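You operate a simulated robot arm through the tools that you are given. There is no shell and no other tool. Be economical: measure what you need, move in short steps, check, and stop when the job is done.

You are at the controls of a simulated robot arm. One attempt, no reset.

JOB
Fill the grey starter pot with soil and tamp it firm.
Fine: three fills in the carriage; use the small tamper and put it back; the pot stays in the carriage at LOAD; leave the other starter pots empty. Set down upright: small tamper.

The check looks at the end state, three seconds after you hand in, the way a careful person would. Anything else that was tipped, shoved, dropped, spilled or broken makes it a failure.

ROBOT AND FRAMES
A 7-joint arm with a two-finger parallel gripper, fixed in place. Base frame: the origin is at the foot of the arm, x ahead of it, y to its left, z up; the work surface is at about z = 0. Readings come in mm, degrees, newtons and seconds.
With the tool pointing down near the work surface it reaches from about 220 to 580 mm from the base axis. Its first joint turns from -66.0 to 66.0 degrees. Payload 2.5 kg.
The tool frame sits at the grasp point between the pads (the TCP): z along the fingers, y along the line on which they close. The tips reach 23 mm beyond it. The gripper opens to 94 mm. The fingers are 38 mm wide and 10 mm thick; the gripper's body (54 by 96 mm) begins 39 mm behind the TCP.
Orientation is told as [roll, pitch, yaw] about the base's x, y, z axes, in that order, counted from this pose: with the fingers straight down and closing along the base's y, the tool's x points along the base's -x, its y along +y and its z along -z.

CONTROLS
- The arm moves only by the tool apply_moves. Its argument "plan" is a list that holds one entry, the list of rows, each a list of 6 numbers: the shift along the base's x, y, z in mm, then the turn, a rotation vector about the base's x, y, z in rad. In form: [[[x, y, z, rx, ry, rz], ...]]. A call has 1 to 8 rows; each row shifts and turns the commanded pose from where the row before left it. "fingers" is the finger opening in mm, from 0 to 94, set as the call begins (left out, the last holds). Rows are played at 5 a second. More than 50 mm and 8.6 degrees between two rows, or a gripper value outside its range, and nothing of the call is played. Where a pose cannot be reached the arm comes as near as it can. A force on the tool above 90 N (or 10 N above the force at the start of the call, whichever is more), or a blocked arm, ends the call early, and 0.2 s more pass. The fingers move at their own pace (about 108 mm/s each) and stop on an object; they squeeze with about 31 N. The grip force told is the motor's: it shows also when the fingers shut on nothing. Time passes only in rows, and 0.2 s behind the last, so rows that do not move let the fingers close. It gives the time, the measured TCP pose, the force on the tool (base axes), the opening and the grip force at its end, in the units of the frame above (readings bear some noise), with the torque about the TCP (base axes, N m) and any sound that the robot's microphone picked up.
- Cameras (640 x 400 px; columns grow to the right, rows downward): "scene" is fixed at [108.9, -394.8, 563.7]; the picture's right is [0.92, -0.40, 0.00], its down [-0.16, -0.37, -0.92] and it looks along [0.36, 0.84, -0.40] (base axes); focal length 354 px, centre (320, 200). "wrist" rides on the gripper at [86, 16, -74] in the tool frame; the picture's right is [-0.18, 0.98, 0.00], its down [-0.58, -0.11, -0.81] and it looks along [-0.79, -0.15, 0.59] (tool axes); focal length 243 px, centre (320, 200). There is no depth. A picture from a camera that has moved, and an enlarged one, comes with that camera's place and axes in the base frame and with its lens.
- get_image(camera): a new picture of that camera. The clock stands still meanwhile.
- zoom(camera, box): a new picture of the part [left, top, right, bottom] of that camera's present view, enlarged. The clock stands still meanwhile.
- job_done(): hands the job in; it is judged then, once.

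Go step by step. Nothing tells you positions but the pictures and the camera data: compare them with the known pose of the tool, close in by small moves and look again before you grip or let go. The budget is 120 turns and 68 pictures, counting those below and the enlarged ones. Unless the task says otherwise, let go and move clear before handing in, and close with one line.

The tools are called after ">>>" as name(argument=value, ...) on one line, values as JSON. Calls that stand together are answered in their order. apply_moves: Moves the arm, as the interface text tells. Its arguments: {"type":"object","properties":{"plan":{"type":"array"},"fingers":{"type":"number"}},"required":["plan"]} The other tools are called the same way: get_image (camera) takes a picture; zoom (camera, box) takes an enlarged picture of a part of a camera's view; job_done () hands the job in.

At the start:

```text
time_s: 0.0
tool_pos: [325.3, 300.0, 391.5]
tool_rot: [0.1, -0.1, 0.0]
wrist_force: [0.1, 0.1, -0.7]
torque: [-0.02, 0.01, 0.0]
grip_width: 93.9
grip_force: 0.0
```

scene: 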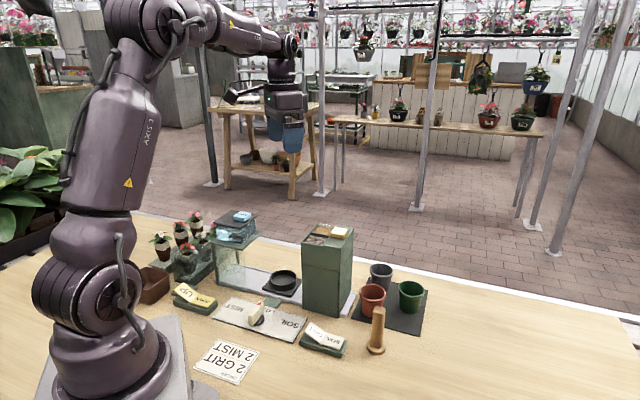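
wrist: 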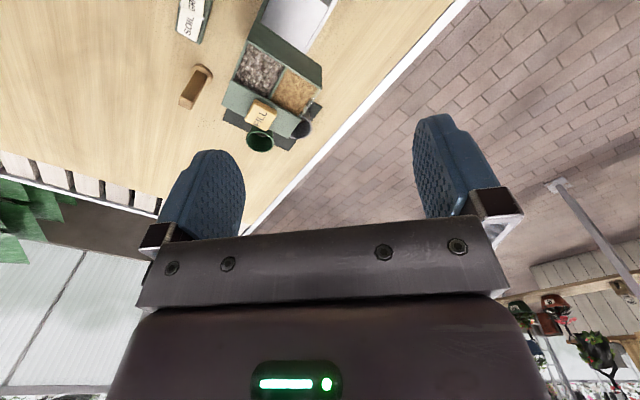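

I see a bench with a filling machine (soil/grit hopper, a mist unit, a carriage on a rail), three starter pots, a tamper and signs. I'll zoom in to read it all.

>>> zoom(camera="scene", box=[200, 200, 360, 300])

>>> zoom(camera="scene", box=[290, 220, 450, 360])

>>> zoom(camera="scene", box=[140, 200, 360, 390])

```text
4.00 times, centred on (280, 250) of scene
camera zoom: at [108.9, -394.8, 563.7], right [0.92, -0.4, 0.0], down [-0.16, -0.37, -0.92], along [0.36, 0.84, -0.4], focal length 1415 px, centre (480, 0)
```

zoom: 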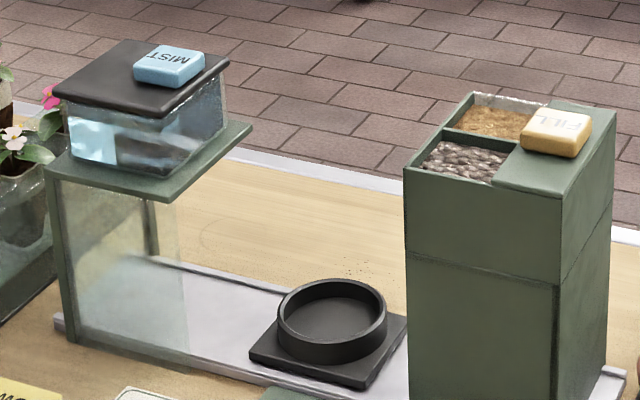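

```text
2.86 times, centred on (370, 290) of scene
camera zoom: at [108.9, -394.8, 563.7], right [0.92, -0.4, 0.0], down [-0.16, -0.37, -0.92], along [0.36, 0.84, -0.4], focal length 1011 px, centre (177, -57)
```

zoom: 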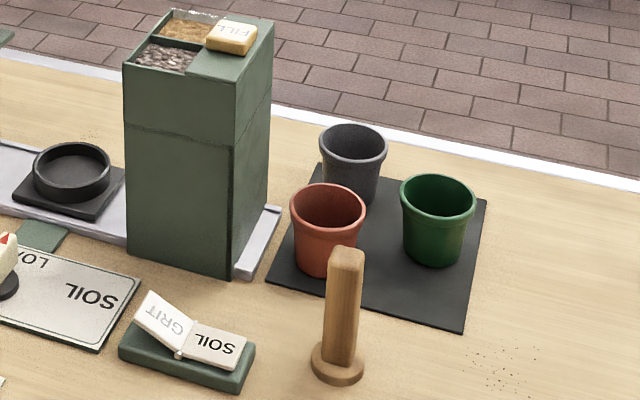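

```text
2.11 times, centred on (250, 295) of scene
camera zoom: at [108.9, -394.8, 563.7], right [0.92, -0.4, 0.0], down [-0.16, -0.37, -0.92], along [0.36, 0.84, -0.4], focal length 745 px, centre (467, 0)
```

zoom: 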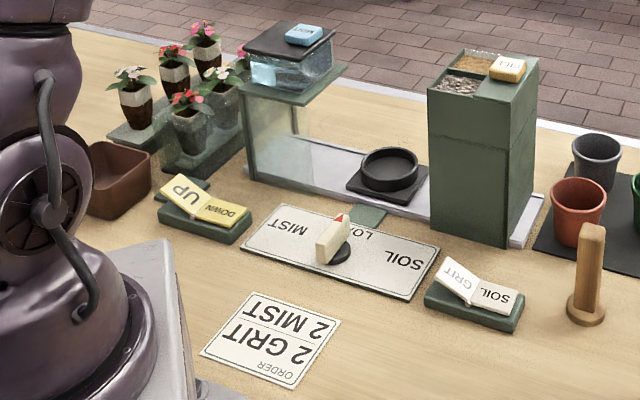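

The selector knob (MIST/LOAD/SOIL), UP/DOWN and GRIT/SOIL rockers, the FILL button on the hopper and the tamper are all visible, and the order card doesn't match this job. I'll swing right, high above the bench, to view the pots and tampers from the wrist.

>>> apply_moves(plan=[[[0, -45, 0, 0, 0, 0], [0, -45, 0, 0, 0, 0], [0, -45, 0, 0, 0, 0], [0, -45, 0, 0, 0, 0], [0, -40, 0, 0, 0, 0]]])

>>> get_image(camera="wrist")

>>> get_image(camera="scene")

```text
time_s: 1.2
tool_pos: [327.4, 80.5, 390.7]
tool_rot: [0.1, 0.0, 0.1]
wrist_force: [0.0, -0.2, 0.7]
torque: [0.01, -0.01, -0.02]
grip_width: 94.0
grip_force: 0.0
```

```text
62 pictures are left
camera wrist: at [240.4, 95.0, 466.1], right [0.18, 0.98, 0.0], down [0.58, -0.11, 0.81], along [0.79, -0.15, -0.59], focal length 243 px, centre (320, 200)
```

wrist: 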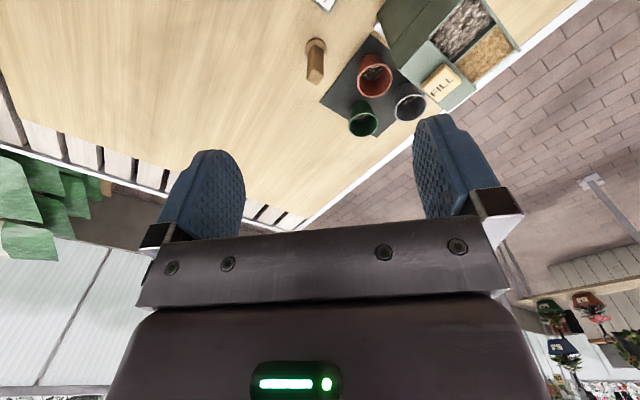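

```text
61 pictures are left
```

scene: 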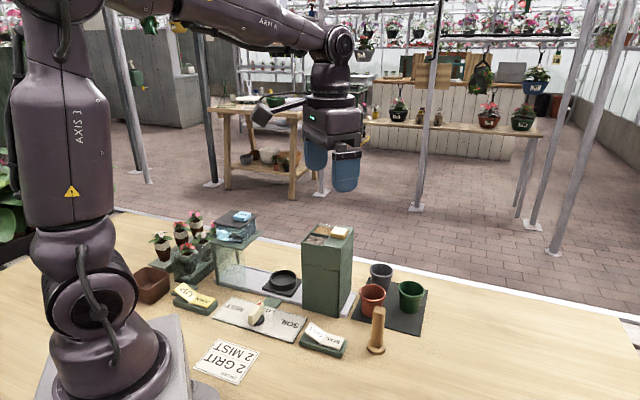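

Only one tamper is present, so that must be the small tamper. I'll zoom the wrist view for accurate pot and tamper positions.

>>> zoom(camera="wrist", box=[290, 0, 530, 150])

```text
2.67 times, centred on (410, 75) of wrist
camera zoom: at [240.4, 95.0, 466.1], right [0.18, 0.98, 0.0], down [0.58, -0.11, 0.81], along [0.79, -0.15, -0.59], focal length 647 px, centre (80, 533)
```

zoom: 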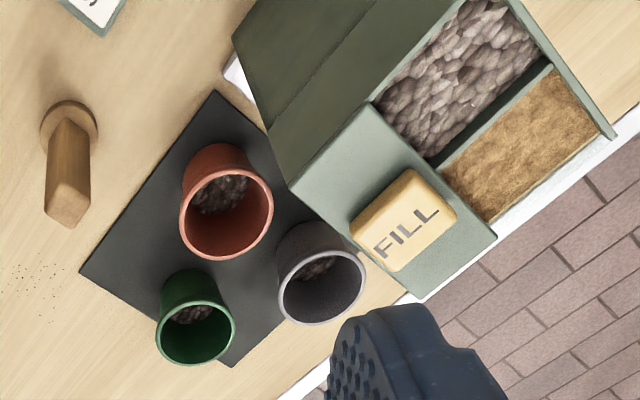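

Positions so far: grey pot ≈(540,216), orange (473,149), green (557,124), tamper (420,52), hopper FILL button ≈(414,204,186), carriage ≈(315,320), selector knob ≈(227,231). Next I turn the wrist 45° to line up with the machine and look down on the panel and carriage.

>>> apply_moves(plan=[[[-22, 18, 0, 0, 0, 0.131], [-22, 18, 0, 0, 0, 0.131], [-22, 18, 0, 0, 0, 0.131], [-22, 18, 0, 0, 0, 0.131], [-22, 18, 0, 0, 0, 0.131], [-22, 18, 0, 0, 0, 0.131]]])

>>> get_image(camera="wrist")

```text
time_s: 2.6
tool_pos: [194.9, 187.3, 390.8]
tool_rot: [0.0, 0.0, 45.2]
wrist_force: [0.6, -0.7, 0.8]
torque: [-0.01, -0.01, 0.0]
grip_width: 94.0
grip_force: 0.0
```

```text
59 pictures are left
camera wrist: at [122.6, 136.9, 465.0], right [-0.57, 0.82, 0.0], down [0.49, 0.34, 0.81], along [0.66, 0.46, -0.59], focal length 243 px, centre (320, 200)
```

wrist: 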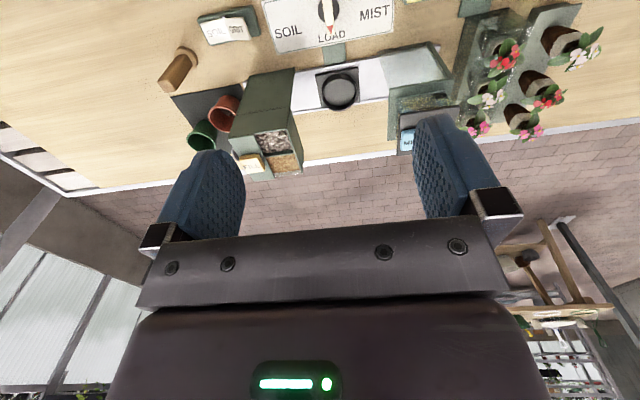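

>>> zoom(camera="wrist", box=[180, 0, 420, 150])

>>> zoom(camera="wrist", box=[360, 0, 600, 150])

```text
2.67 times, centred on (300, 75) of wrist
camera zoom: at [122.6, 136.9, 465.0], right [-0.57, 0.82, 0.0], down [0.49, 0.34, 0.81], along [0.66, 0.46, -0.59], focal length 647 px, centre (373, 533)
```

zoom: 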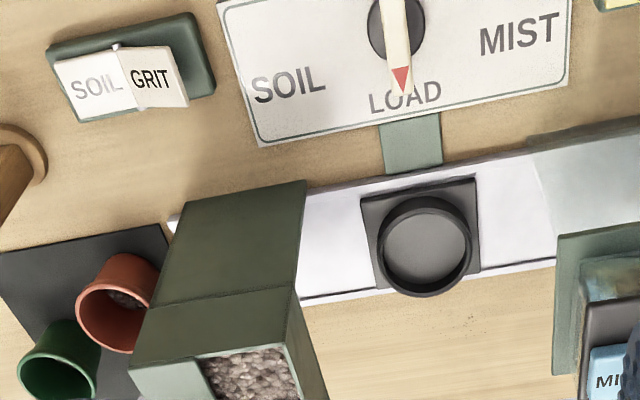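

```text
2.67 times, centred on (480, 75) of wrist
camera zoom: at [122.6, 136.9, 465.0], right [-0.57, 0.82, 0.0], down [0.49, 0.34, 0.81], along [0.66, 0.46, -0.59], focal length 647 px, centre (-107, 533)
```

zoom: 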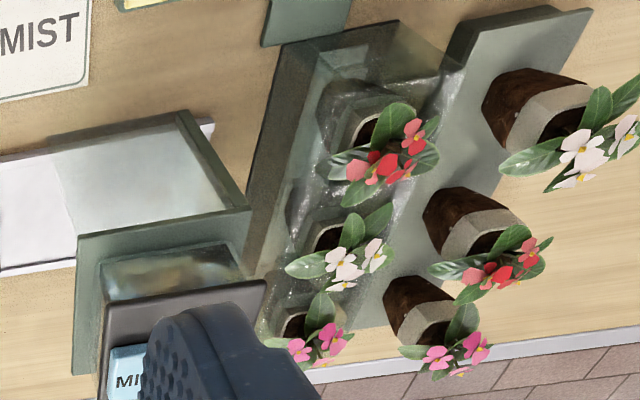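

The knob points to LOAD now. I need to know which side of the GRIT/SOIL rocker is pressed, so I look closely.

>>> zoom(camera="scene", box=[290, 310, 360, 365])

>>> zoom(camera="scene", box=[160, 270, 320, 370])

```text
7.27 times, centred on (325, 338) of scene
camera zoom: at [108.9, -394.8, 563.7], right [0.92, -0.4, 0.0], down [-0.16, -0.37, -0.92], along [0.36, 0.84, -0.4], focal length 2573 px, centre (284, -800)
```

zoom: 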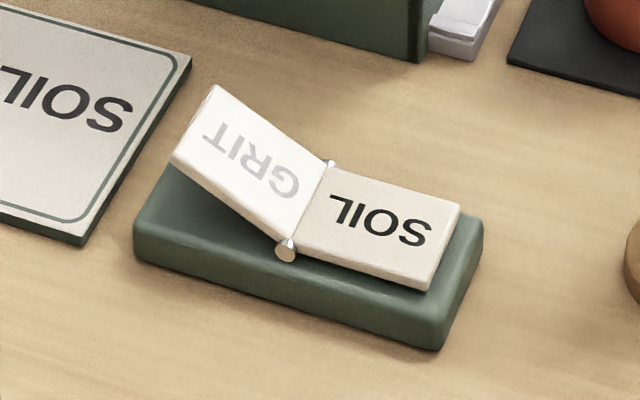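

```text
4.00 times, centred on (240, 320) of scene
camera zoom: at [108.9, -394.8, 563.7], right [0.92, -0.4, 0.0], down [-0.16, -0.37, -0.92], along [0.36, 0.84, -0.4], focal length 1415 px, centre (640, -280)
```

zoom: 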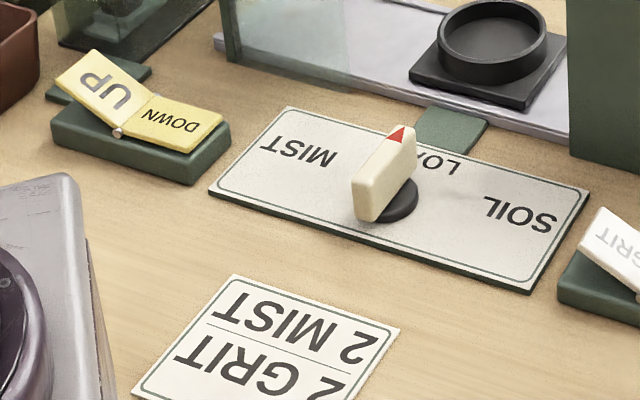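

The rocker's SOIL side is already pressed flush, so soil is selected. Now I move toward the grey pot, staying high and on the tamper side of the hopper.

>>> apply_moves(plan=[[[36, -10, -14, 0, 0, 0], [36, -10, -14, 0, 0, 0], [36, -10, -14, 0, 0, 0], [36, -10, -14, 0, 0, 0], [36, -10, -14, 0, 0, 0], [36, 0, -14, 0, 0, 0], [36, 10, -14, 0, 0, 0], [36, 20, -14, 0, 0, 0]]])

>>> get_image(camera="wrist")

```text
time_s: 4.4
tool_pos: [485.9, 167.7, 279.7]
tool_rot: [0.0, 0.0, 45.0]
wrist_force: [-0.4, -0.5, -0.8]
torque: [-0.01, -0.04, 0.01]
grip_width: 93.9
grip_force: 0.1
```

```text
54 pictures are left
camera wrist: at [411.7, 118.2, 353.8], right [-0.57, 0.82, 0.0], down [0.49, 0.33, 0.81], along [0.67, 0.46, -0.59], focal length 243 px, centre (320, 200)
```

wrist: 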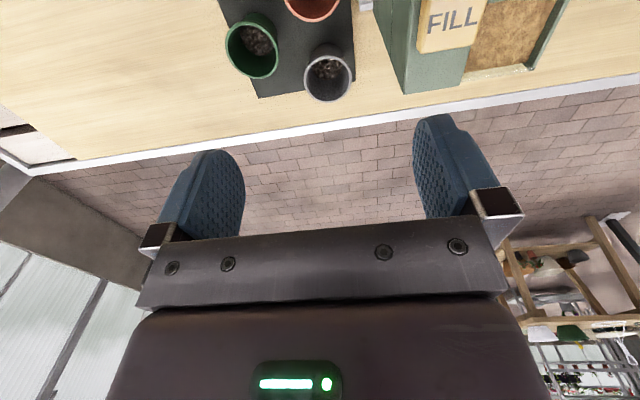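

The grey pot sits just ahead. I move out over it first, then partway down, with the opening trimmed to 80.

>>> apply_moves(plan=[[[18, 15, -10, 0, 0, 0], [18, 15, -10, 0, 0, 0], [14, 14, -10, 0, 0, 0], [0, 0, -40, 0, 0, 0], [0, 0, -40, 0, 0, 0], [0, 0, -30, 0, 0, 0], [0, 0, 0, 0, 0, 0]]], fingers=82)

>>> get_image(camera="wrist")

>>> zoom(camera="scene", box=[290, 200, 450, 300])

```text
time_s: 6.0
tool_pos: [532.5, 213.6, 139.1]
tool_rot: [-0.1, 0.0, 45.1]
wrist_force: [-0.4, 0.2, -0.2]
torque: [-0.01, 0.02, -0.03]
grip_width: 82.0
grip_force: 0.1
```

```text
53 pictures are left
camera wrist: at [459.9, 163.4, 214.3], right [-0.57, 0.82, 0.0], down [0.49, 0.33, 0.81], along [0.67, 0.46, -0.59], focal length 243 px, centre (320, 200)
```

wrist: 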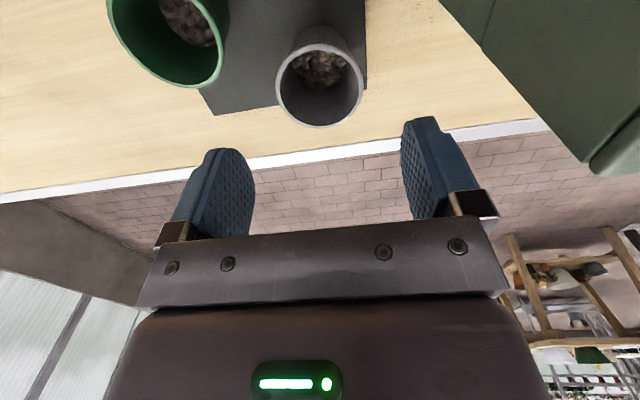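

```text
4.00 times, centred on (370, 250) of scene
camera zoom: at [108.9, -394.8, 563.7], right [0.92, -0.4, 0.0], down [-0.16, -0.37, -0.92], along [0.36, 0.84, -0.4], focal length 1415 px, centre (120, 0)
```

zoom: 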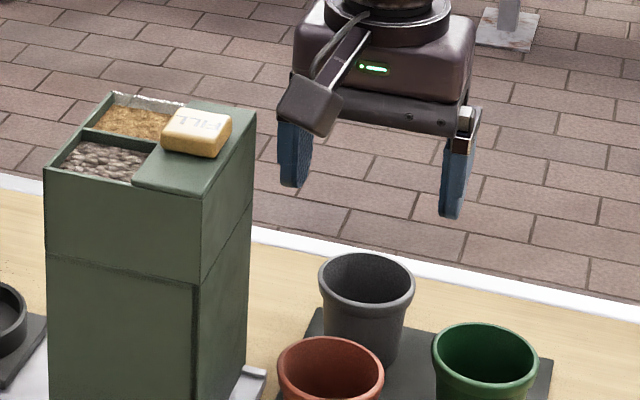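

Both cameras now agree: the grey pot is centred at ≈(535,213), right under the tool. I go straight down to rim height.

>>> apply_moves(plan=[[[1, 0, -30, 0, 0, 0], [1, 0, -30, 0, 0, 0], [0, 0, -28, 0, 0, 0], [0, 0, 0, 0, 0, 0]]])

>>> zoom(camera="scene", box=[310, 210, 470, 310])

>>> get_image(camera="wrist")

```text
time_s: 7.0
tool_pos: [533.0, 211.6, 52.2]
tool_rot: [-0.1, 0.0, 45.1]
wrist_force: [-0.4, -0.1, 0.4]
torque: [-0.01, 0.01, 0.0]
grip_width: 82.1
grip_force: 0.0
```

```text
4.00 times, centred on (390, 260) of scene
camera zoom: at [108.9, -394.8, 563.7], right [0.92, -0.4, 0.0], down [-0.16, -0.37, -0.92], along [0.36, 0.84, -0.4], focal length 1415 px, centre (40, -40)
```

zoom: 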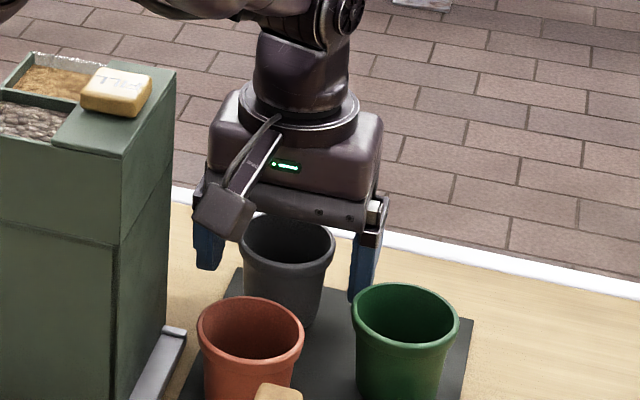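

```text
50 pictures are left
camera wrist: at [460.7, 162.0, 126.1], right [-0.57, 0.82, 0.0], down [0.49, 0.33, 0.81], along [0.67, 0.46, -0.59], focal length 243 px, centre (320, 200)
```

wrist: 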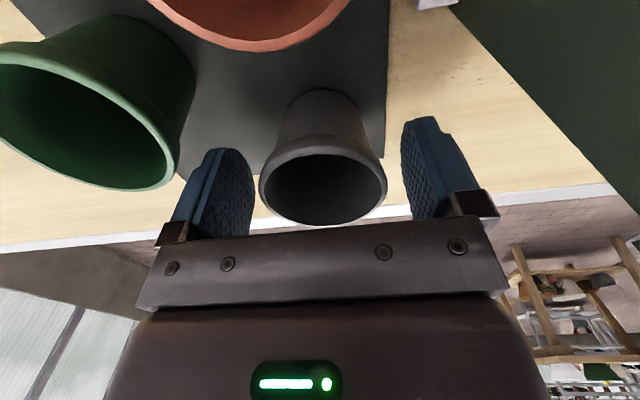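

The rim lies centred between the pads with good clearance all round, so I close on it.

>>> apply_moves(plan=[[[0, 0, 0, 0, 0, 0], [0, 0, 0, 0, 0, 0], [0, 0, 0, 0, 0, 0], [0, 0, 20, 0, 0, 0]]], fingers=40)

>>> get_image(camera="wrist")

```text
time_s: 8.0
tool_pos: [533.2, 211.1, 72.0]
tool_rot: [0.0, 0.1, 45.1]
wrist_force: [0.6, -0.9, -0.7]
torque: [-0.03, -0.01, -0.01]
grip_width: 58.9
grip_force: 31.5
```

```text
49 pictures are left
camera wrist: at [460.1, 161.5, 146.7], right [-0.57, 0.82, 0.0], down [0.49, 0.33, 0.81], along [0.66, 0.46, -0.59], focal length 243 px, centre (320, 200)
```

wrist: 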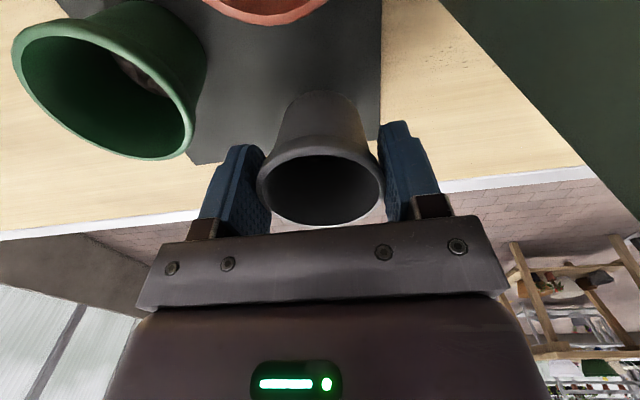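

The pot is held. I lift it straight up, clear of the hopper height.

>>> apply_moves(plan=[[[0, 0, 30, 0, 0, 0], [0, 0, 30, 0, 0, 0], [0, 0, 30, 0, 0, 0], [0, 0, 30, 0, 0, 0], [0, 0, 30, 0, 0, 0], [-10, -10, 30, 0, 0, 0], [-20, -20, 25, 0, 0, 0], [-20, -10, 20, 0, 0, 0]]])

```text
time_s: 9.8
tool_pos: [483.8, 170.6, 295.1]
tool_rot: [0.0, -0.1, 45.1]
wrist_force: [-0.8, -0.6, 0.1]
torque: [0.0, 0.02, 0.0]
grip_width: 58.8
grip_force: 31.2
```

Now across the top of the hopper to above the carriage.

>>> apply_moves(plan=[[[-27, 25, 0, 0, 0, 0], [-27, 25, 0, 0, 0, 0], [-27, 25, 0, 0, 0, 0], [-27, 25, 0, 0, 0, 0], [-27, 25, 0, 0, 0, 0], [-27, 25, 0, 0, 0, 0], [0, 0, 0, 0, 0, 0]]])

>>> get_image(camera="wrist")

>>> zoom(camera="scene", box=[180, 180, 370, 320])

```text
time_s: 11.4
tool_pos: [320.5, 322.1, 295.4]
tool_rot: [0.0, 0.1, 45.1]
wrist_force: [-0.3, -0.5, -0.1]
torque: [-0.02, 0.02, -0.02]
grip_width: 59.0
grip_force: 30.9
```

```text
48 pictures are left
camera wrist: at [247.8, 272.1, 370.5], right [-0.57, 0.82, 0.0], down [0.49, 0.33, 0.81], along [0.67, 0.46, -0.59], focal length 243 px, centre (320, 200)
```

wrist: 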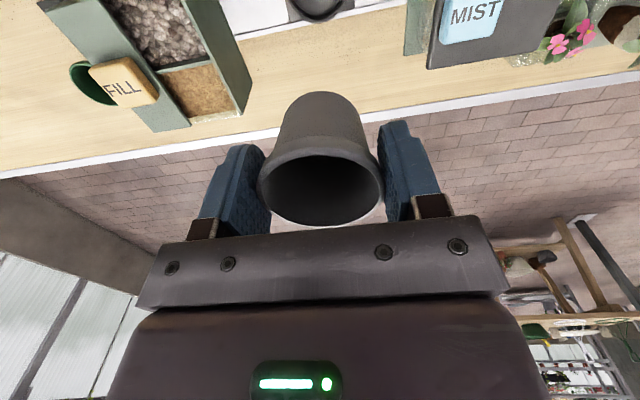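

```text
2.86 times, centred on (275, 250) of scene
camera zoom: at [108.9, -394.8, 563.7], right [0.92, -0.4, 0.0], down [-0.16, -0.37, -0.92], along [0.36, 0.84, -0.4], focal length 1011 px, centre (449, 57)
```

zoom: 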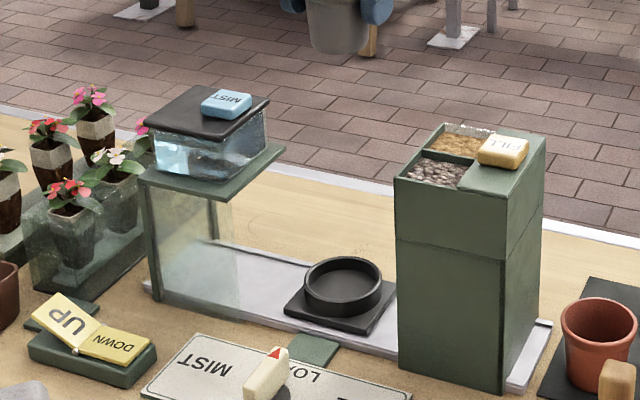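

Lateral alignment is good; the carriage cup centre looks like ≈(316,317). I descend partway and look again.

>>> apply_moves(plan=[[[-2, -3, -40, 0, 0, 0], [-2, -2, -40, 0, 0, 0], [0, 0, -40, 0, 0, 0], [0, 0, -35, 0, 0, 0], [0, 0, 0, 0, 0, 0]]])

>>> get_image(camera="wrist")

>>> zoom(camera="scene", box=[200, 200, 360, 300])

```text
time_s: 12.6
tool_pos: [318.3, 314.3, 139.7]
tool_rot: [0.0, 0.0, 45.0]
wrist_force: [-0.2, 0.6, -0.1]
torque: [0.0, 0.0, 0.0]
grip_width: 58.6
grip_force: 31.3
```

```text
46 pictures are left
camera wrist: at [245.0, 265.0, 215.7], right [-0.57, 0.82, 0.0], down [0.49, 0.33, 0.81], along [0.67, 0.46, -0.59], focal length 243 px, centre (320, 200)
```

wrist: 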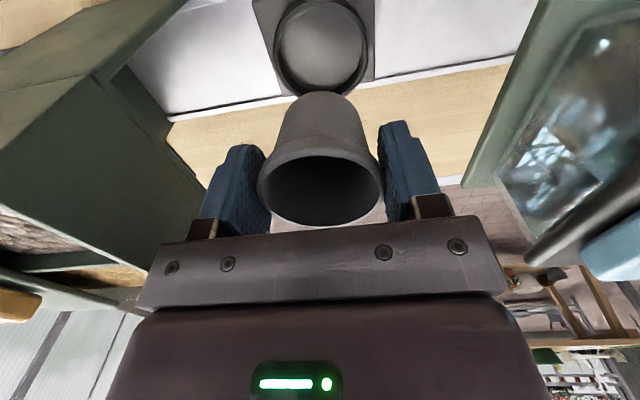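

```text
4.00 times, centred on (280, 250) of scene
camera zoom: at [108.9, -394.8, 563.7], right [0.92, -0.4, 0.0], down [-0.16, -0.37, -0.92], along [0.36, 0.84, -0.4], focal length 1415 px, centre (480, 0)
```

zoom: 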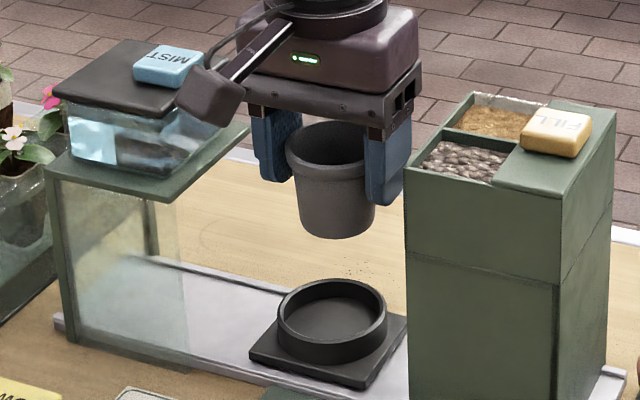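

I need a sharper estimate of the cup centre, so I zoom on it.

>>> zoom(camera="scene", box=[255, 260, 311, 300])

>>> zoom(camera="wrist", box=[240, 0, 400, 100])

```text
10.00 times, centred on (283, 280) of scene
camera zoom: at [108.9, -394.8, 563.7], right [0.92, -0.4, 0.0], down [-0.16, -0.37, -0.92], along [0.36, 0.84, -0.4], focal length 3538 px, centre (690, -600)
```

zoom: 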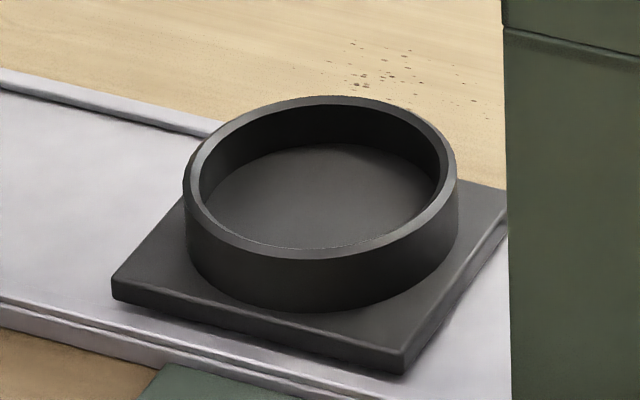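

```text
4.00 times, centred on (320, 50) of wrist
camera zoom: at [245.0, 265.0, 215.7], right [-0.57, 0.82, 0.0], down [0.49, 0.33, 0.81], along [0.67, 0.46, -0.59], focal length 970 px, centre (320, 800)
```

zoom: 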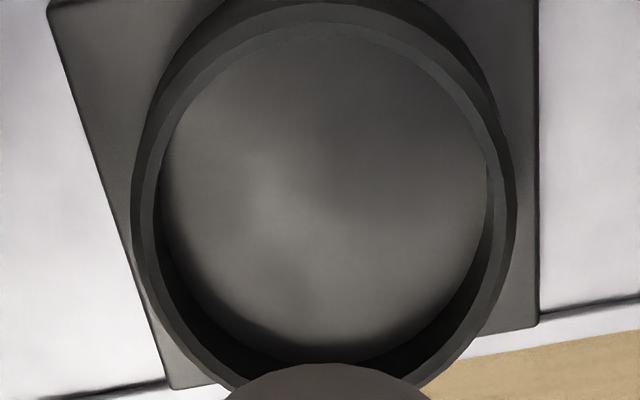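

The cup centre is about (315,318), and the pot is nearly right over it. I go lower and check in the scene view.

>>> apply_moves(plan=[[[-1, 2, -25, 0, 0, 0], [0, 0, -20, 0, 0, 0], [0, 0, 0, 0, 0, 0]]])

>>> zoom(camera="scene", box=[235, 230, 331, 300])

>>> zoom(camera="wrist", box=[220, 40, 420, 240])

```text
time_s: 13.4
tool_pos: [315.4, 317.7, 95.0]
tool_rot: [0.0, -0.1, 45.0]
wrist_force: [0.9, 0.0, -0.5]
torque: [0.04, -0.01, 0.01]
grip_width: 58.6
grip_force: 30.7
```

```text
5.71 times, centred on (283, 265) of scene
camera zoom: at [108.9, -394.8, 563.7], right [0.92, -0.4, 0.0], down [-0.16, -0.37, -0.92], along [0.36, 0.84, -0.4], focal length 2022 px, centre (531, -171)
```

zoom: 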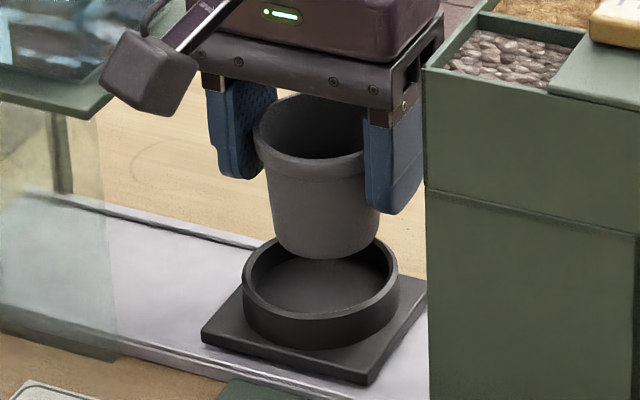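

```text
2.00 times, centred on (320, 140) of wrist
camera zoom: at [243.1, 267.0, 170.2], right [-0.57, 0.82, 0.0], down [0.49, 0.33, 0.81], along [0.67, 0.46, -0.59], focal length 485 px, centre (320, 320)
```

zoom: 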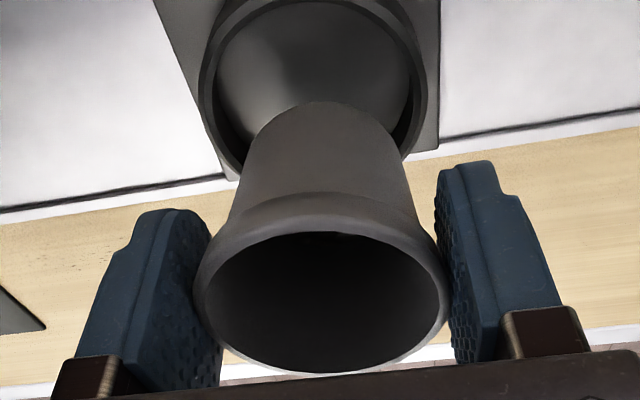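

The pot is within a few mm of the cup axis; I nudge back slightly and descend gently into the cup, watching the force.

>>> apply_moves(plan=[[[-2, -2, -10, 0, 0, 0], [0, 0, -8, 0, 0, 0], [0, 0, -6, 0, 0, 0], [0, 0, 0, 0, 0, 0]]])

>>> zoom(camera="scene", box=[235, 230, 331, 300])

```text
time_s: 14.4
tool_pos: [315.9, 317.3, 76.9]
tool_rot: [-0.1, -0.3, 45.1]
wrist_force: [-17.0, -16.8, 69.2]
torque: [0.6, 0.37, 0.16]
grip_width: 58.9
grip_force: 31.2
```

```text
5.71 times, centred on (283, 265) of scene
camera zoom: at [108.7, -395.0, 563.5], right [0.92, -0.4, 0.0], down [-0.16, -0.37, -0.92], along [0.36, 0.84, -0.4], focal length 2022 px, centre (531, -171)
```

zoom: 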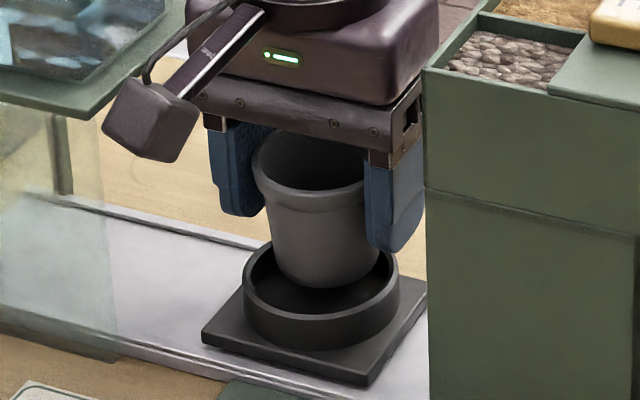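

The pot bottom touches the far edge of the cup. I lift off and shift back toward the near side and slightly left in the scene view.

>>> apply_moves(plan=[[[0, 0, 10, 0, 0, 0], [-5, -4, 0, 0, 0, 0], [0, 0, 0, 0, 0, 0]]])

>>> zoom(camera="scene", box=[235, 230, 331, 300])

>>> zoom(camera="wrist", box=[220, 40, 420, 240])

```text
time_s: 15.2
tool_pos: [309.0, 312.8, 81.4]
tool_rot: [0.0, 0.0, 44.9]
wrist_force: [0.2, -0.3, 0.0]
torque: [0.01, -0.02, 0.03]
grip_width: 58.5
grip_force: 30.8
```

```text
5.71 times, centred on (283, 265) of scene
camera zoom: at [108.9, -394.8, 563.7], right [0.92, -0.4, 0.0], down [-0.16, -0.37, -0.92], along [0.36, 0.84, -0.4], focal length 2022 px, centre (531, -171)
```

zoom: 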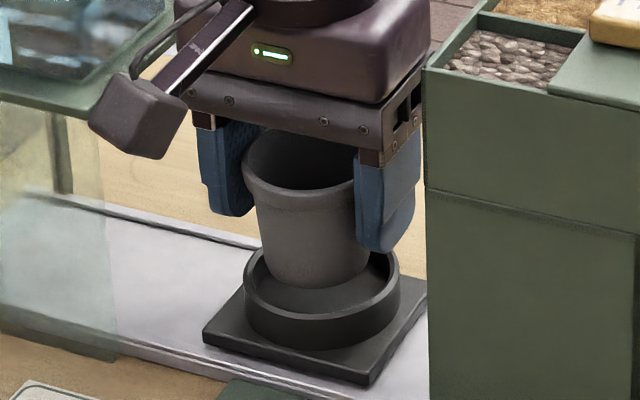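

```text
2.00 times, centred on (320, 140) of wrist
camera zoom: at [236.8, 262.1, 156.1], right [-0.57, 0.82, 0.0], down [0.49, 0.33, 0.81], along [0.66, 0.46, -0.59], focal length 485 px, centre (320, 320)
```

zoom: 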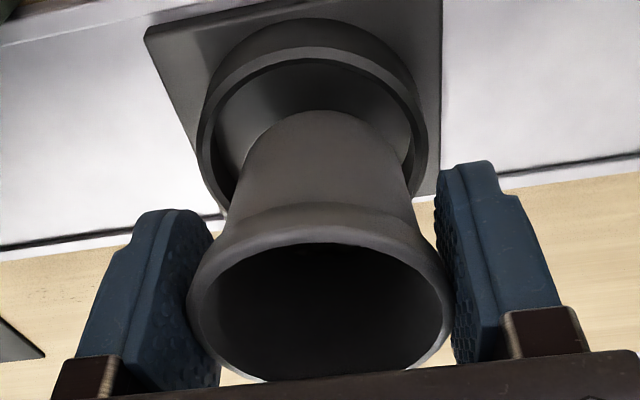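

The pot still sits a bit toward the far side, so I shift another ~6 mm nearer and lower gently.

>>> apply_moves(plan=[[[-1.5, -5.5, 0, 0, 0, 0], [0, 0, -5, 0, 0, 0], [0, 0, -4, 0, 0, 0], [0, 0, 0, 0, 0, 0]]])

>>> zoom(camera="scene", box=[235, 230, 331, 300])

```text
time_s: 16.2
tool_pos: [308.2, 305.7, 73.6]
tool_rot: [0.0, 0.0, 45.2]
wrist_force: [0.6, 0.5, -0.3]
torque: [0.0, 0.0, 0.0]
grip_width: 58.6
grip_force: 30.8
```

```text
5.71 times, centred on (283, 265) of scene
camera zoom: at [108.9, -394.8, 563.7], right [0.92, -0.4, 0.0], down [-0.16, -0.37, -0.92], along [0.36, 0.84, -0.4], focal length 2022 px, centre (531, -171)
```

zoom: 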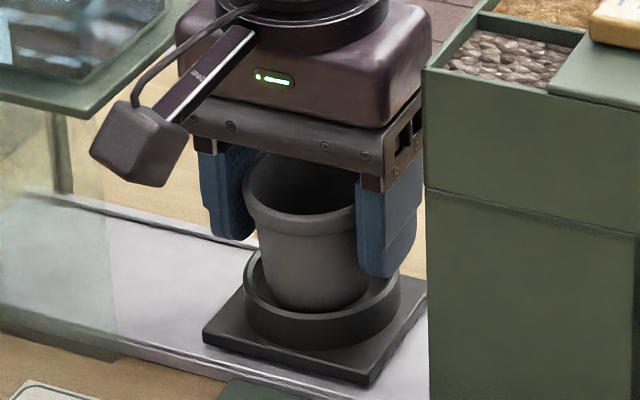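

The bottom is now inside the cup with no contact. I lower in small steps until it rests.

>>> apply_moves(plan=[[[1.5, -1, -3, 0, 0, 0], [0, 0, -2, 0, 0, 0], [0, 0, -2, 0, 0, 0], [0, 0, 0, 0, 0, 0]]])

>>> zoom(camera="scene", box=[235, 230, 331, 300])

```text
time_s: 17.2
tool_pos: [309.9, 306.5, 67.1]
tool_rot: [0.0, 0.1, 45.2]
wrist_force: [-0.4, -0.9, 0.0]
torque: [0.01, -0.01, 0.0]
grip_width: 58.5
grip_force: 31.2
```

```text
5.71 times, centred on (283, 265) of scene
camera zoom: at [108.9, -394.8, 563.7], right [0.92, -0.4, 0.0], down [-0.16, -0.37, -0.92], along [0.36, 0.84, -0.4], focal length 2022 px, centre (531, -171)
```

zoom: 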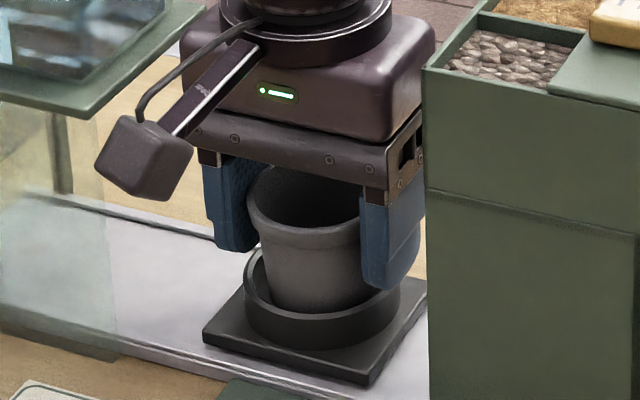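

>>> apply_moves(plan=[[[0, 0, -2, 0, 0, 0], [0, 0, -2, 0, 0, 0], [0, 0, -1.5, 0, 0, 0], [0, 0, 0, 0, 0, 0]]])

```text
time_s: 18.2
tool_pos: [310.6, 306.9, 66.1]
tool_rot: [0.0, -0.5, 45.2]
wrist_force: [-10.5, -10.3, 54.9]
torque: [-0.28, 0.23, -0.04]
grip_width: 59.1
grip_force: 31.2
```

Contact with the floor, at about the height I expect. I relieve the press and open the fingers just enough to check how it sits.

>>> apply_moves(plan=[[[0, 0, 4, 0, 0, 0], [0, 0, 0, 0, 0, 0]]])

>>> zoom(camera="scene", box=[235, 230, 331, 300])

>>> zoom(camera="wrist", box=[220, 40, 420, 240])

```text
time_s: 18.8
tool_pos: [308.8, 306.0, 64.6]
tool_rot: [0.0, -0.1, 45.0]
wrist_force: [3.8, 3.0, 12.8]
torque: [0.3, -0.32, 0.03]
grip_width: 58.6
grip_force: 31.0
```

```text
5.71 times, centred on (283, 265) of scene
camera zoom: at [108.9, -394.8, 563.6], right [0.92, -0.4, 0.0], down [-0.16, -0.37, -0.92], along [0.36, 0.84, -0.4], focal length 2022 px, centre (531, -171)
```

zoom: 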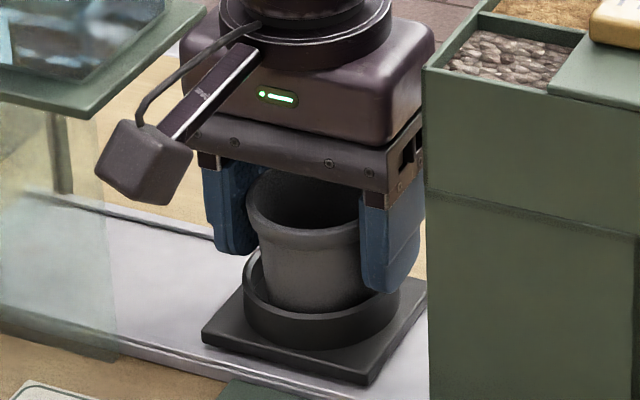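

```text
2.00 times, centred on (320, 140) of wrist
camera zoom: at [236.5, 256.3, 139.6], right [-0.57, 0.82, 0.0], down [0.49, 0.33, 0.81], along [0.67, 0.46, -0.59], focal length 485 px, centre (320, 320)
```

zoom: 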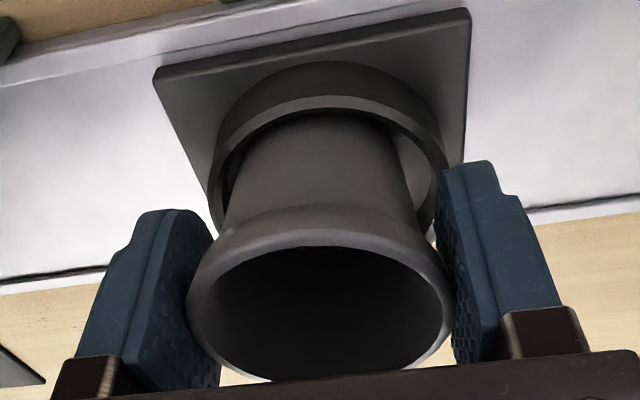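

The pot sits inside the ring. I open the fingers and rise.

>>> apply_moves(plan=[[[0, 0, 0, 0, 0, 0], [0, 0, 0, 0, 0, 0], [0, 0, 15, 0, 0, 0], [0, 0, 40, 0, 0, 0], [0, 0, 40, 0, 0, 0], [0, 0, 40, 0, 0, 0], [0, 0, 0, 0, 0, 0]]], fingers=78)

>>> zoom(camera="scene", box=[235, 230, 331, 300])

```text
time_s: 20.4
tool_pos: [307.4, 307.0, 201.0]
tool_rot: [0.0, -0.1, 44.9]
wrist_force: [0.0, 0.3, -0.5]
torque: [0.0, 0.0, -0.01]
grip_width: 78.2
grip_force: 0.0
```

```text
5.71 times, centred on (283, 265) of scene
camera zoom: at [108.9, -394.8, 563.7], right [0.92, -0.4, 0.0], down [-0.16, -0.37, -0.92], along [0.36, 0.84, -0.4], focal length 2022 px, centre (531, -171)
```

zoom: 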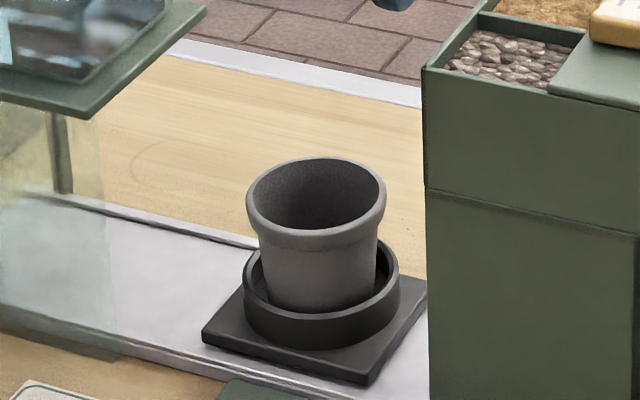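

The pot stands upright in the carriage. Now to the selector knob: I move above it at ≈(226,217).

>>> apply_moves(plan=[[[-20, -22, 0, 0, 0, 0], [-20, -22, -10, 0, 0, 0], [-20, -23, -30, 0, 0, 0], [-21, -23, -40, 0, 0, 0], [0, 0, 0, 0, 0, 0]]], fingers=50)

>>> get_image(camera="wrist")

>>> zoom(camera="scene", box=[200, 260, 328, 340])

```text
refused: row 4 steps farther than a row can; nothing moved
```

```text
32 pictures are left
camera wrist: at [235.1, 256.1, 276.2], right [-0.57, 0.82, 0.0], down [0.49, 0.33, 0.81], along [0.66, 0.46, -0.59], focal length 243 px, centre (320, 200)
```

wrist: 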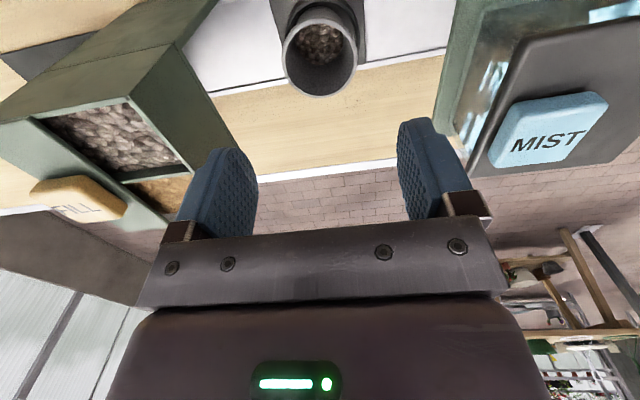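

```text
5.00 times, centred on (264, 300) of scene
camera zoom: at [108.9, -394.8, 563.7], right [0.92, -0.4, 0.0], down [-0.16, -0.37, -0.92], along [0.36, 0.84, -0.4], focal length 1769 px, centre (600, -300)
```

zoom: 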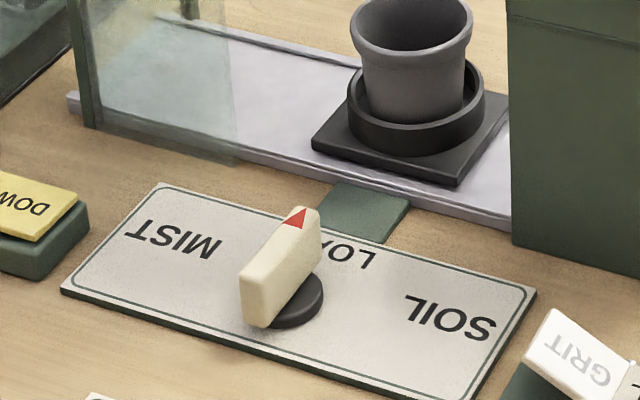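

The knob pivot is ≈(225,221). I go above it in shorter steps.

>>> apply_moves(plan=[[[-20, -20, 0, 0, 0, 0], [-20, -22, -15, 0, 0, 0], [-20, -22, -25, 0, 0, 0], [-23, -22, -25, 0, 0, 0], [0, 0, -40, 0, 0, 0], [0, 0, 0, 0, 0, 0]]], fingers=50)

>>> get_image(camera="wrist")

```text
time_s: 21.8
tool_pos: [224.6, 219.5, 93.1]
tool_rot: [0.0, 0.0, 45.0]
wrist_force: [0.5, -0.5, 0.5]
torque: [0.01, 0.02, 0.0]
grip_width: 50.1
grip_force: 0.0
```

```text
30 pictures are left
camera wrist: at [152.3, 168.7, 168.3], right [-0.57, 0.82, 0.0], down [0.49, 0.33, 0.81], along [0.67, 0.46, -0.59], focal length 243 px, centre (320, 200)
```

wrist: 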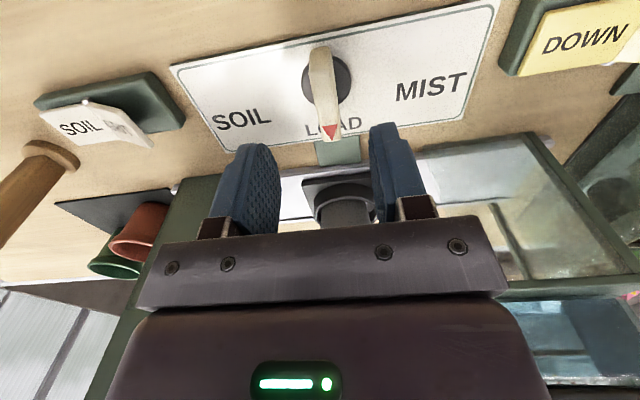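

I lower the fingers around the bar and close on it.

>>> apply_moves(plan=[[[-1.5, 2.5, -30, 0, 0, 0], [0, 0, -27, 0, 0, 0], [0, 0, 0, 0, 0, 0]]])

>>> zoom(camera="scene", box=[200, 240, 328, 340])

```text
time_s: 22.6
tool_pos: [224.6, 221.9, 38.4]
tool_rot: [0.0, 0.1, 45.1]
wrist_force: [0.4, -0.1, 0.9]
torque: [0.04, 0.0, -0.02]
grip_width: 49.9
grip_force: 0.0
```

```text
4.00 times, centred on (264, 290) of scene
camera zoom: at [108.9, -394.8, 563.7], right [0.92, -0.4, 0.0], down [-0.16, -0.37, -0.92], along [0.36, 0.84, -0.4], focal length 1415 px, centre (544, -160)
```

zoom: 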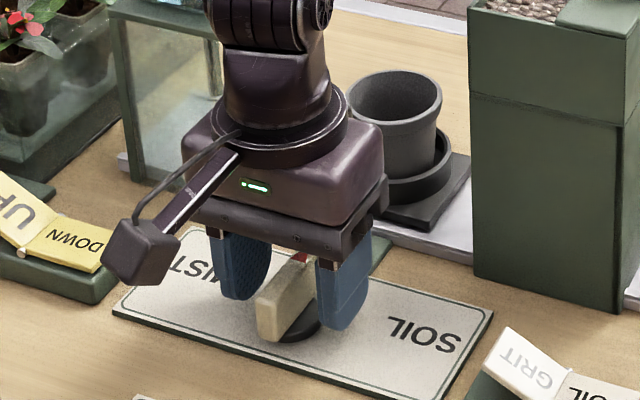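

>>> apply_moves(plan=[[[0, 0, -3, 0, 0, 0], [0, 0, 0, 0, 0, 0], [0, 0, 0, 0, 0, 0]]], fingers=5)

```text
time_s: 23.4
tool_pos: [223.1, 223.8, 36.1]
tool_rot: [0.0, 0.0, 45.2]
wrist_force: [-14.5, -1.6, 42.7]
torque: [-0.38, 0.19, -0.08]
grip_width: 13.2
grip_force: 45.1
```

The finger tips press on the knob's disc; I ease up 4 mm.

>>> apply_moves(plan=[[[0, 0, 4, 0, 0, 0], [0, 0, 0, 0, 0, 0]]])

```text
time_s: 24.0
tool_pos: [224.1, 223.5, 37.7]
tool_rot: [0.1, 0.1, 45.2]
wrist_force: [-4.6, 18.8, -42.7]
torque: [-0.39, -0.72, -0.1]
grip_width: 13.0
grip_force: 45.0
```

>>> apply_moves(plan=[[[0, 0, -2, 0, 0, 0], [0, 0, 0, 0, 0, -0.1], [0, 0, 0, 0, 0, -0.1], [0, 0, 0, 0, 0, -0.1]]])

```text
time_s: 25.0
tool_pos: [224.3, 221.8, 37.1]
tool_rot: [0.0, 0.0, 27.8]
wrist_force: [-16.3, 1.4, 37.7]
torque: [-0.09, 0.47, -0.04]
grip_width: 12.7
grip_force: 44.9
```

It turns freely with the bar. I continue to about 60°.

>>> apply_moves(plan=[[[0, 0, 0.5, 0, 0, -0.12], [0, 0, 0, 0, 0, -0.12], [0, 0, 0, 0, 0, -0.12], [0, 0, 0, 0, 0, -0.12], [0, 0, 0, 0, 0, -0.12], [0, 0, 0, 0, 0, -0.12], [0, 0, 0, 0, 0, 0]]])

>>> zoom(camera="scene", box=[200, 230, 360, 350])

```text
time_s: 26.6
tool_pos: [225.4, 219.5, 36.8]
tool_rot: [-0.3, 0.0, -13.7]
wrist_force: [-7.0, -30.2, 43.8]
torque: [0.48, 0.07, -0.02]
grip_width: 13.2
grip_force: 44.8
```

```text
3.33 times, centred on (280, 290) of scene
camera zoom: at [108.8, -394.9, 563.6], right [0.92, -0.4, 0.0], down [-0.16, -0.37, -0.92], along [0.36, 0.84, -0.4], focal length 1179 px, centre (453, -100)
```

zoom: 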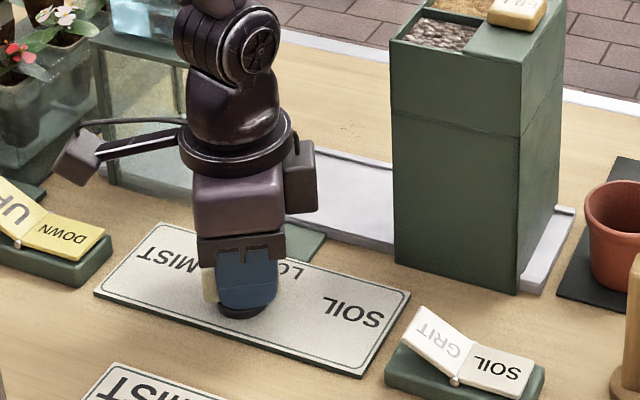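

The carriage has left LOAD and gone into the hopper. I release the knob, rise and check where the pointer settled.

>>> apply_moves(plan=[[[0, 0, 0, 0, 0, 0], [0, 0, 0, 0, 0, 0], [0, 0, 40, 0, 0, 0], [0, 0, 40, 0, 0, 0], [0, 0, 40, 0, 0, 0], [0, 0, 0, 0, 0, 0]]], fingers=50)

>>> get_image(camera="wrist")

>>> zoom(camera="scene", box=[200, 230, 360, 350])

```text
time_s: 28.0
tool_pos: [225.0, 223.7, 155.8]
tool_rot: [0.0, 0.0, -13.4]
wrist_force: [0.3, 1.0, 0.3]
torque: [-0.02, -0.02, 0.01]
grip_width: 50.1
grip_force: 0.1
```

```text
27 pictures are left
camera wrist: at [144.4, 259.5, 231.9], right [0.41, 0.91, 0.0], down [0.54, -0.24, 0.81], along [0.74, -0.33, -0.59], focal length 243 px, centre (320, 200)
```

wrist: 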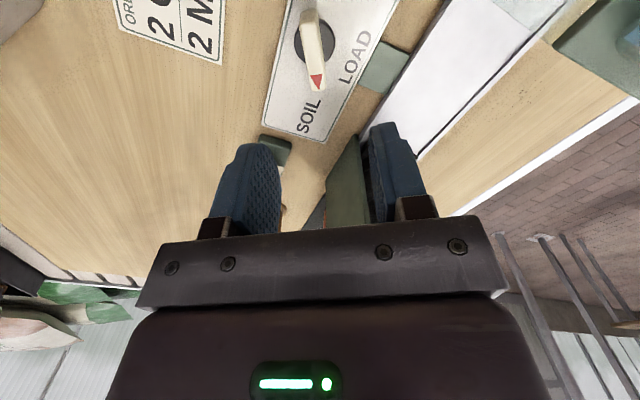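

```text
3.33 times, centred on (280, 290) of scene
camera zoom: at [108.9, -394.8, 563.7], right [0.92, -0.4, 0.0], down [-0.16, -0.37, -0.92], along [0.36, 0.84, -0.4], focal length 1179 px, centre (453, -100)
```

zoom: 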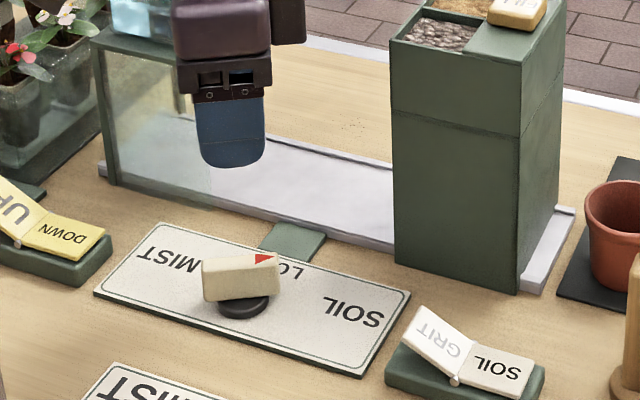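

The pointer is on SOIL and the carriage is fully inside the hopper. Next I go above the FILL button (≈(414,204,190)) with the fingers closed.

>>> apply_moves(plan=[[[0, 0, 45, 0, 0, 0], [0, 0, 40, 0, 0, 0], [38, -4, 0, 0, 0, 0], [38, -4, 0, 0, 0, 0], [38, -4, 0, 0, 0, 0], [38, -4, 0, 0, 0, 0], [37, -4, 0, 0, 0, 0], [0, 0, 0, 0, 0, 0]]], fingers=0)

>>> zoom(camera="scene", box=[290, 190, 386, 250])

```text
time_s: 29.8
tool_pos: [413.9, 202.8, 242.6]
tool_rot: [-0.1, 0.1, -13.4]
wrist_force: [-0.1, 0.0, -0.7]
torque: [0.03, 0.02, 0.01]
grip_width: 0.0
grip_force: 31.1
```

```text
6.67 times, centred on (338, 220) of scene
camera zoom: at [108.9, -394.8, 563.7], right [0.92, -0.4, 0.0], down [-0.16, -0.37, -0.92], along [0.36, 0.84, -0.4], focal length 2359 px, centre (200, 67)
```

zoom: 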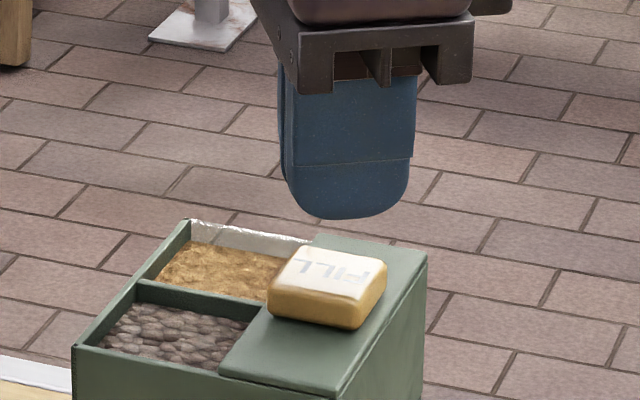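

I shift a few mm toward the button's centre and descend to near contact.

>>> apply_moves(plan=[[[-4, 6, -10, 0, 0, 0], [0, 0, -10, 0, 0, 0], [0, 0, -4, 0, 0, 0], [0, 0, 0, 0, 0, 0]]])

>>> zoom(camera="scene", box=[290, 190, 386, 250])

```text
time_s: 30.8
tool_pos: [412.4, 209.3, 218.2]
tool_rot: [0.0, -0.1, -13.4]
wrist_force: [0.1, 0.3, 0.7]
torque: [0.0, 0.02, -0.04]
grip_width: 0.0
grip_force: 30.6
```

```text
6.67 times, centred on (338, 220) of scene
camera zoom: at [108.9, -394.8, 563.7], right [0.92, -0.4, 0.0], down [-0.16, -0.37, -0.92], along [0.36, 0.84, -0.4], focal length 2359 px, centre (200, 67)
```

zoom: 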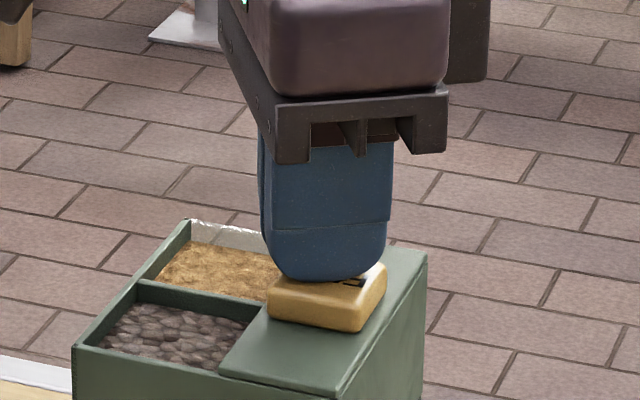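

Right over the button. I press in small steps and listen.

>>> apply_moves(plan=[[[0, 0, -2, 0, 0, 0], [0, 0, -2, 0, 0, 0], [0, 0, 0, 0, 0, 0]]])

```text
time_s: 31.6
tool_pos: [410.4, 208.3, 214.7]
tool_rot: [0.2, -0.2, -13.4]
wrist_force: [2.4, -0.2, 3.1]
torque: [0.0, -0.03, -0.02]
grip_width: 0.1
grip_force: 30.8
heard: click
```

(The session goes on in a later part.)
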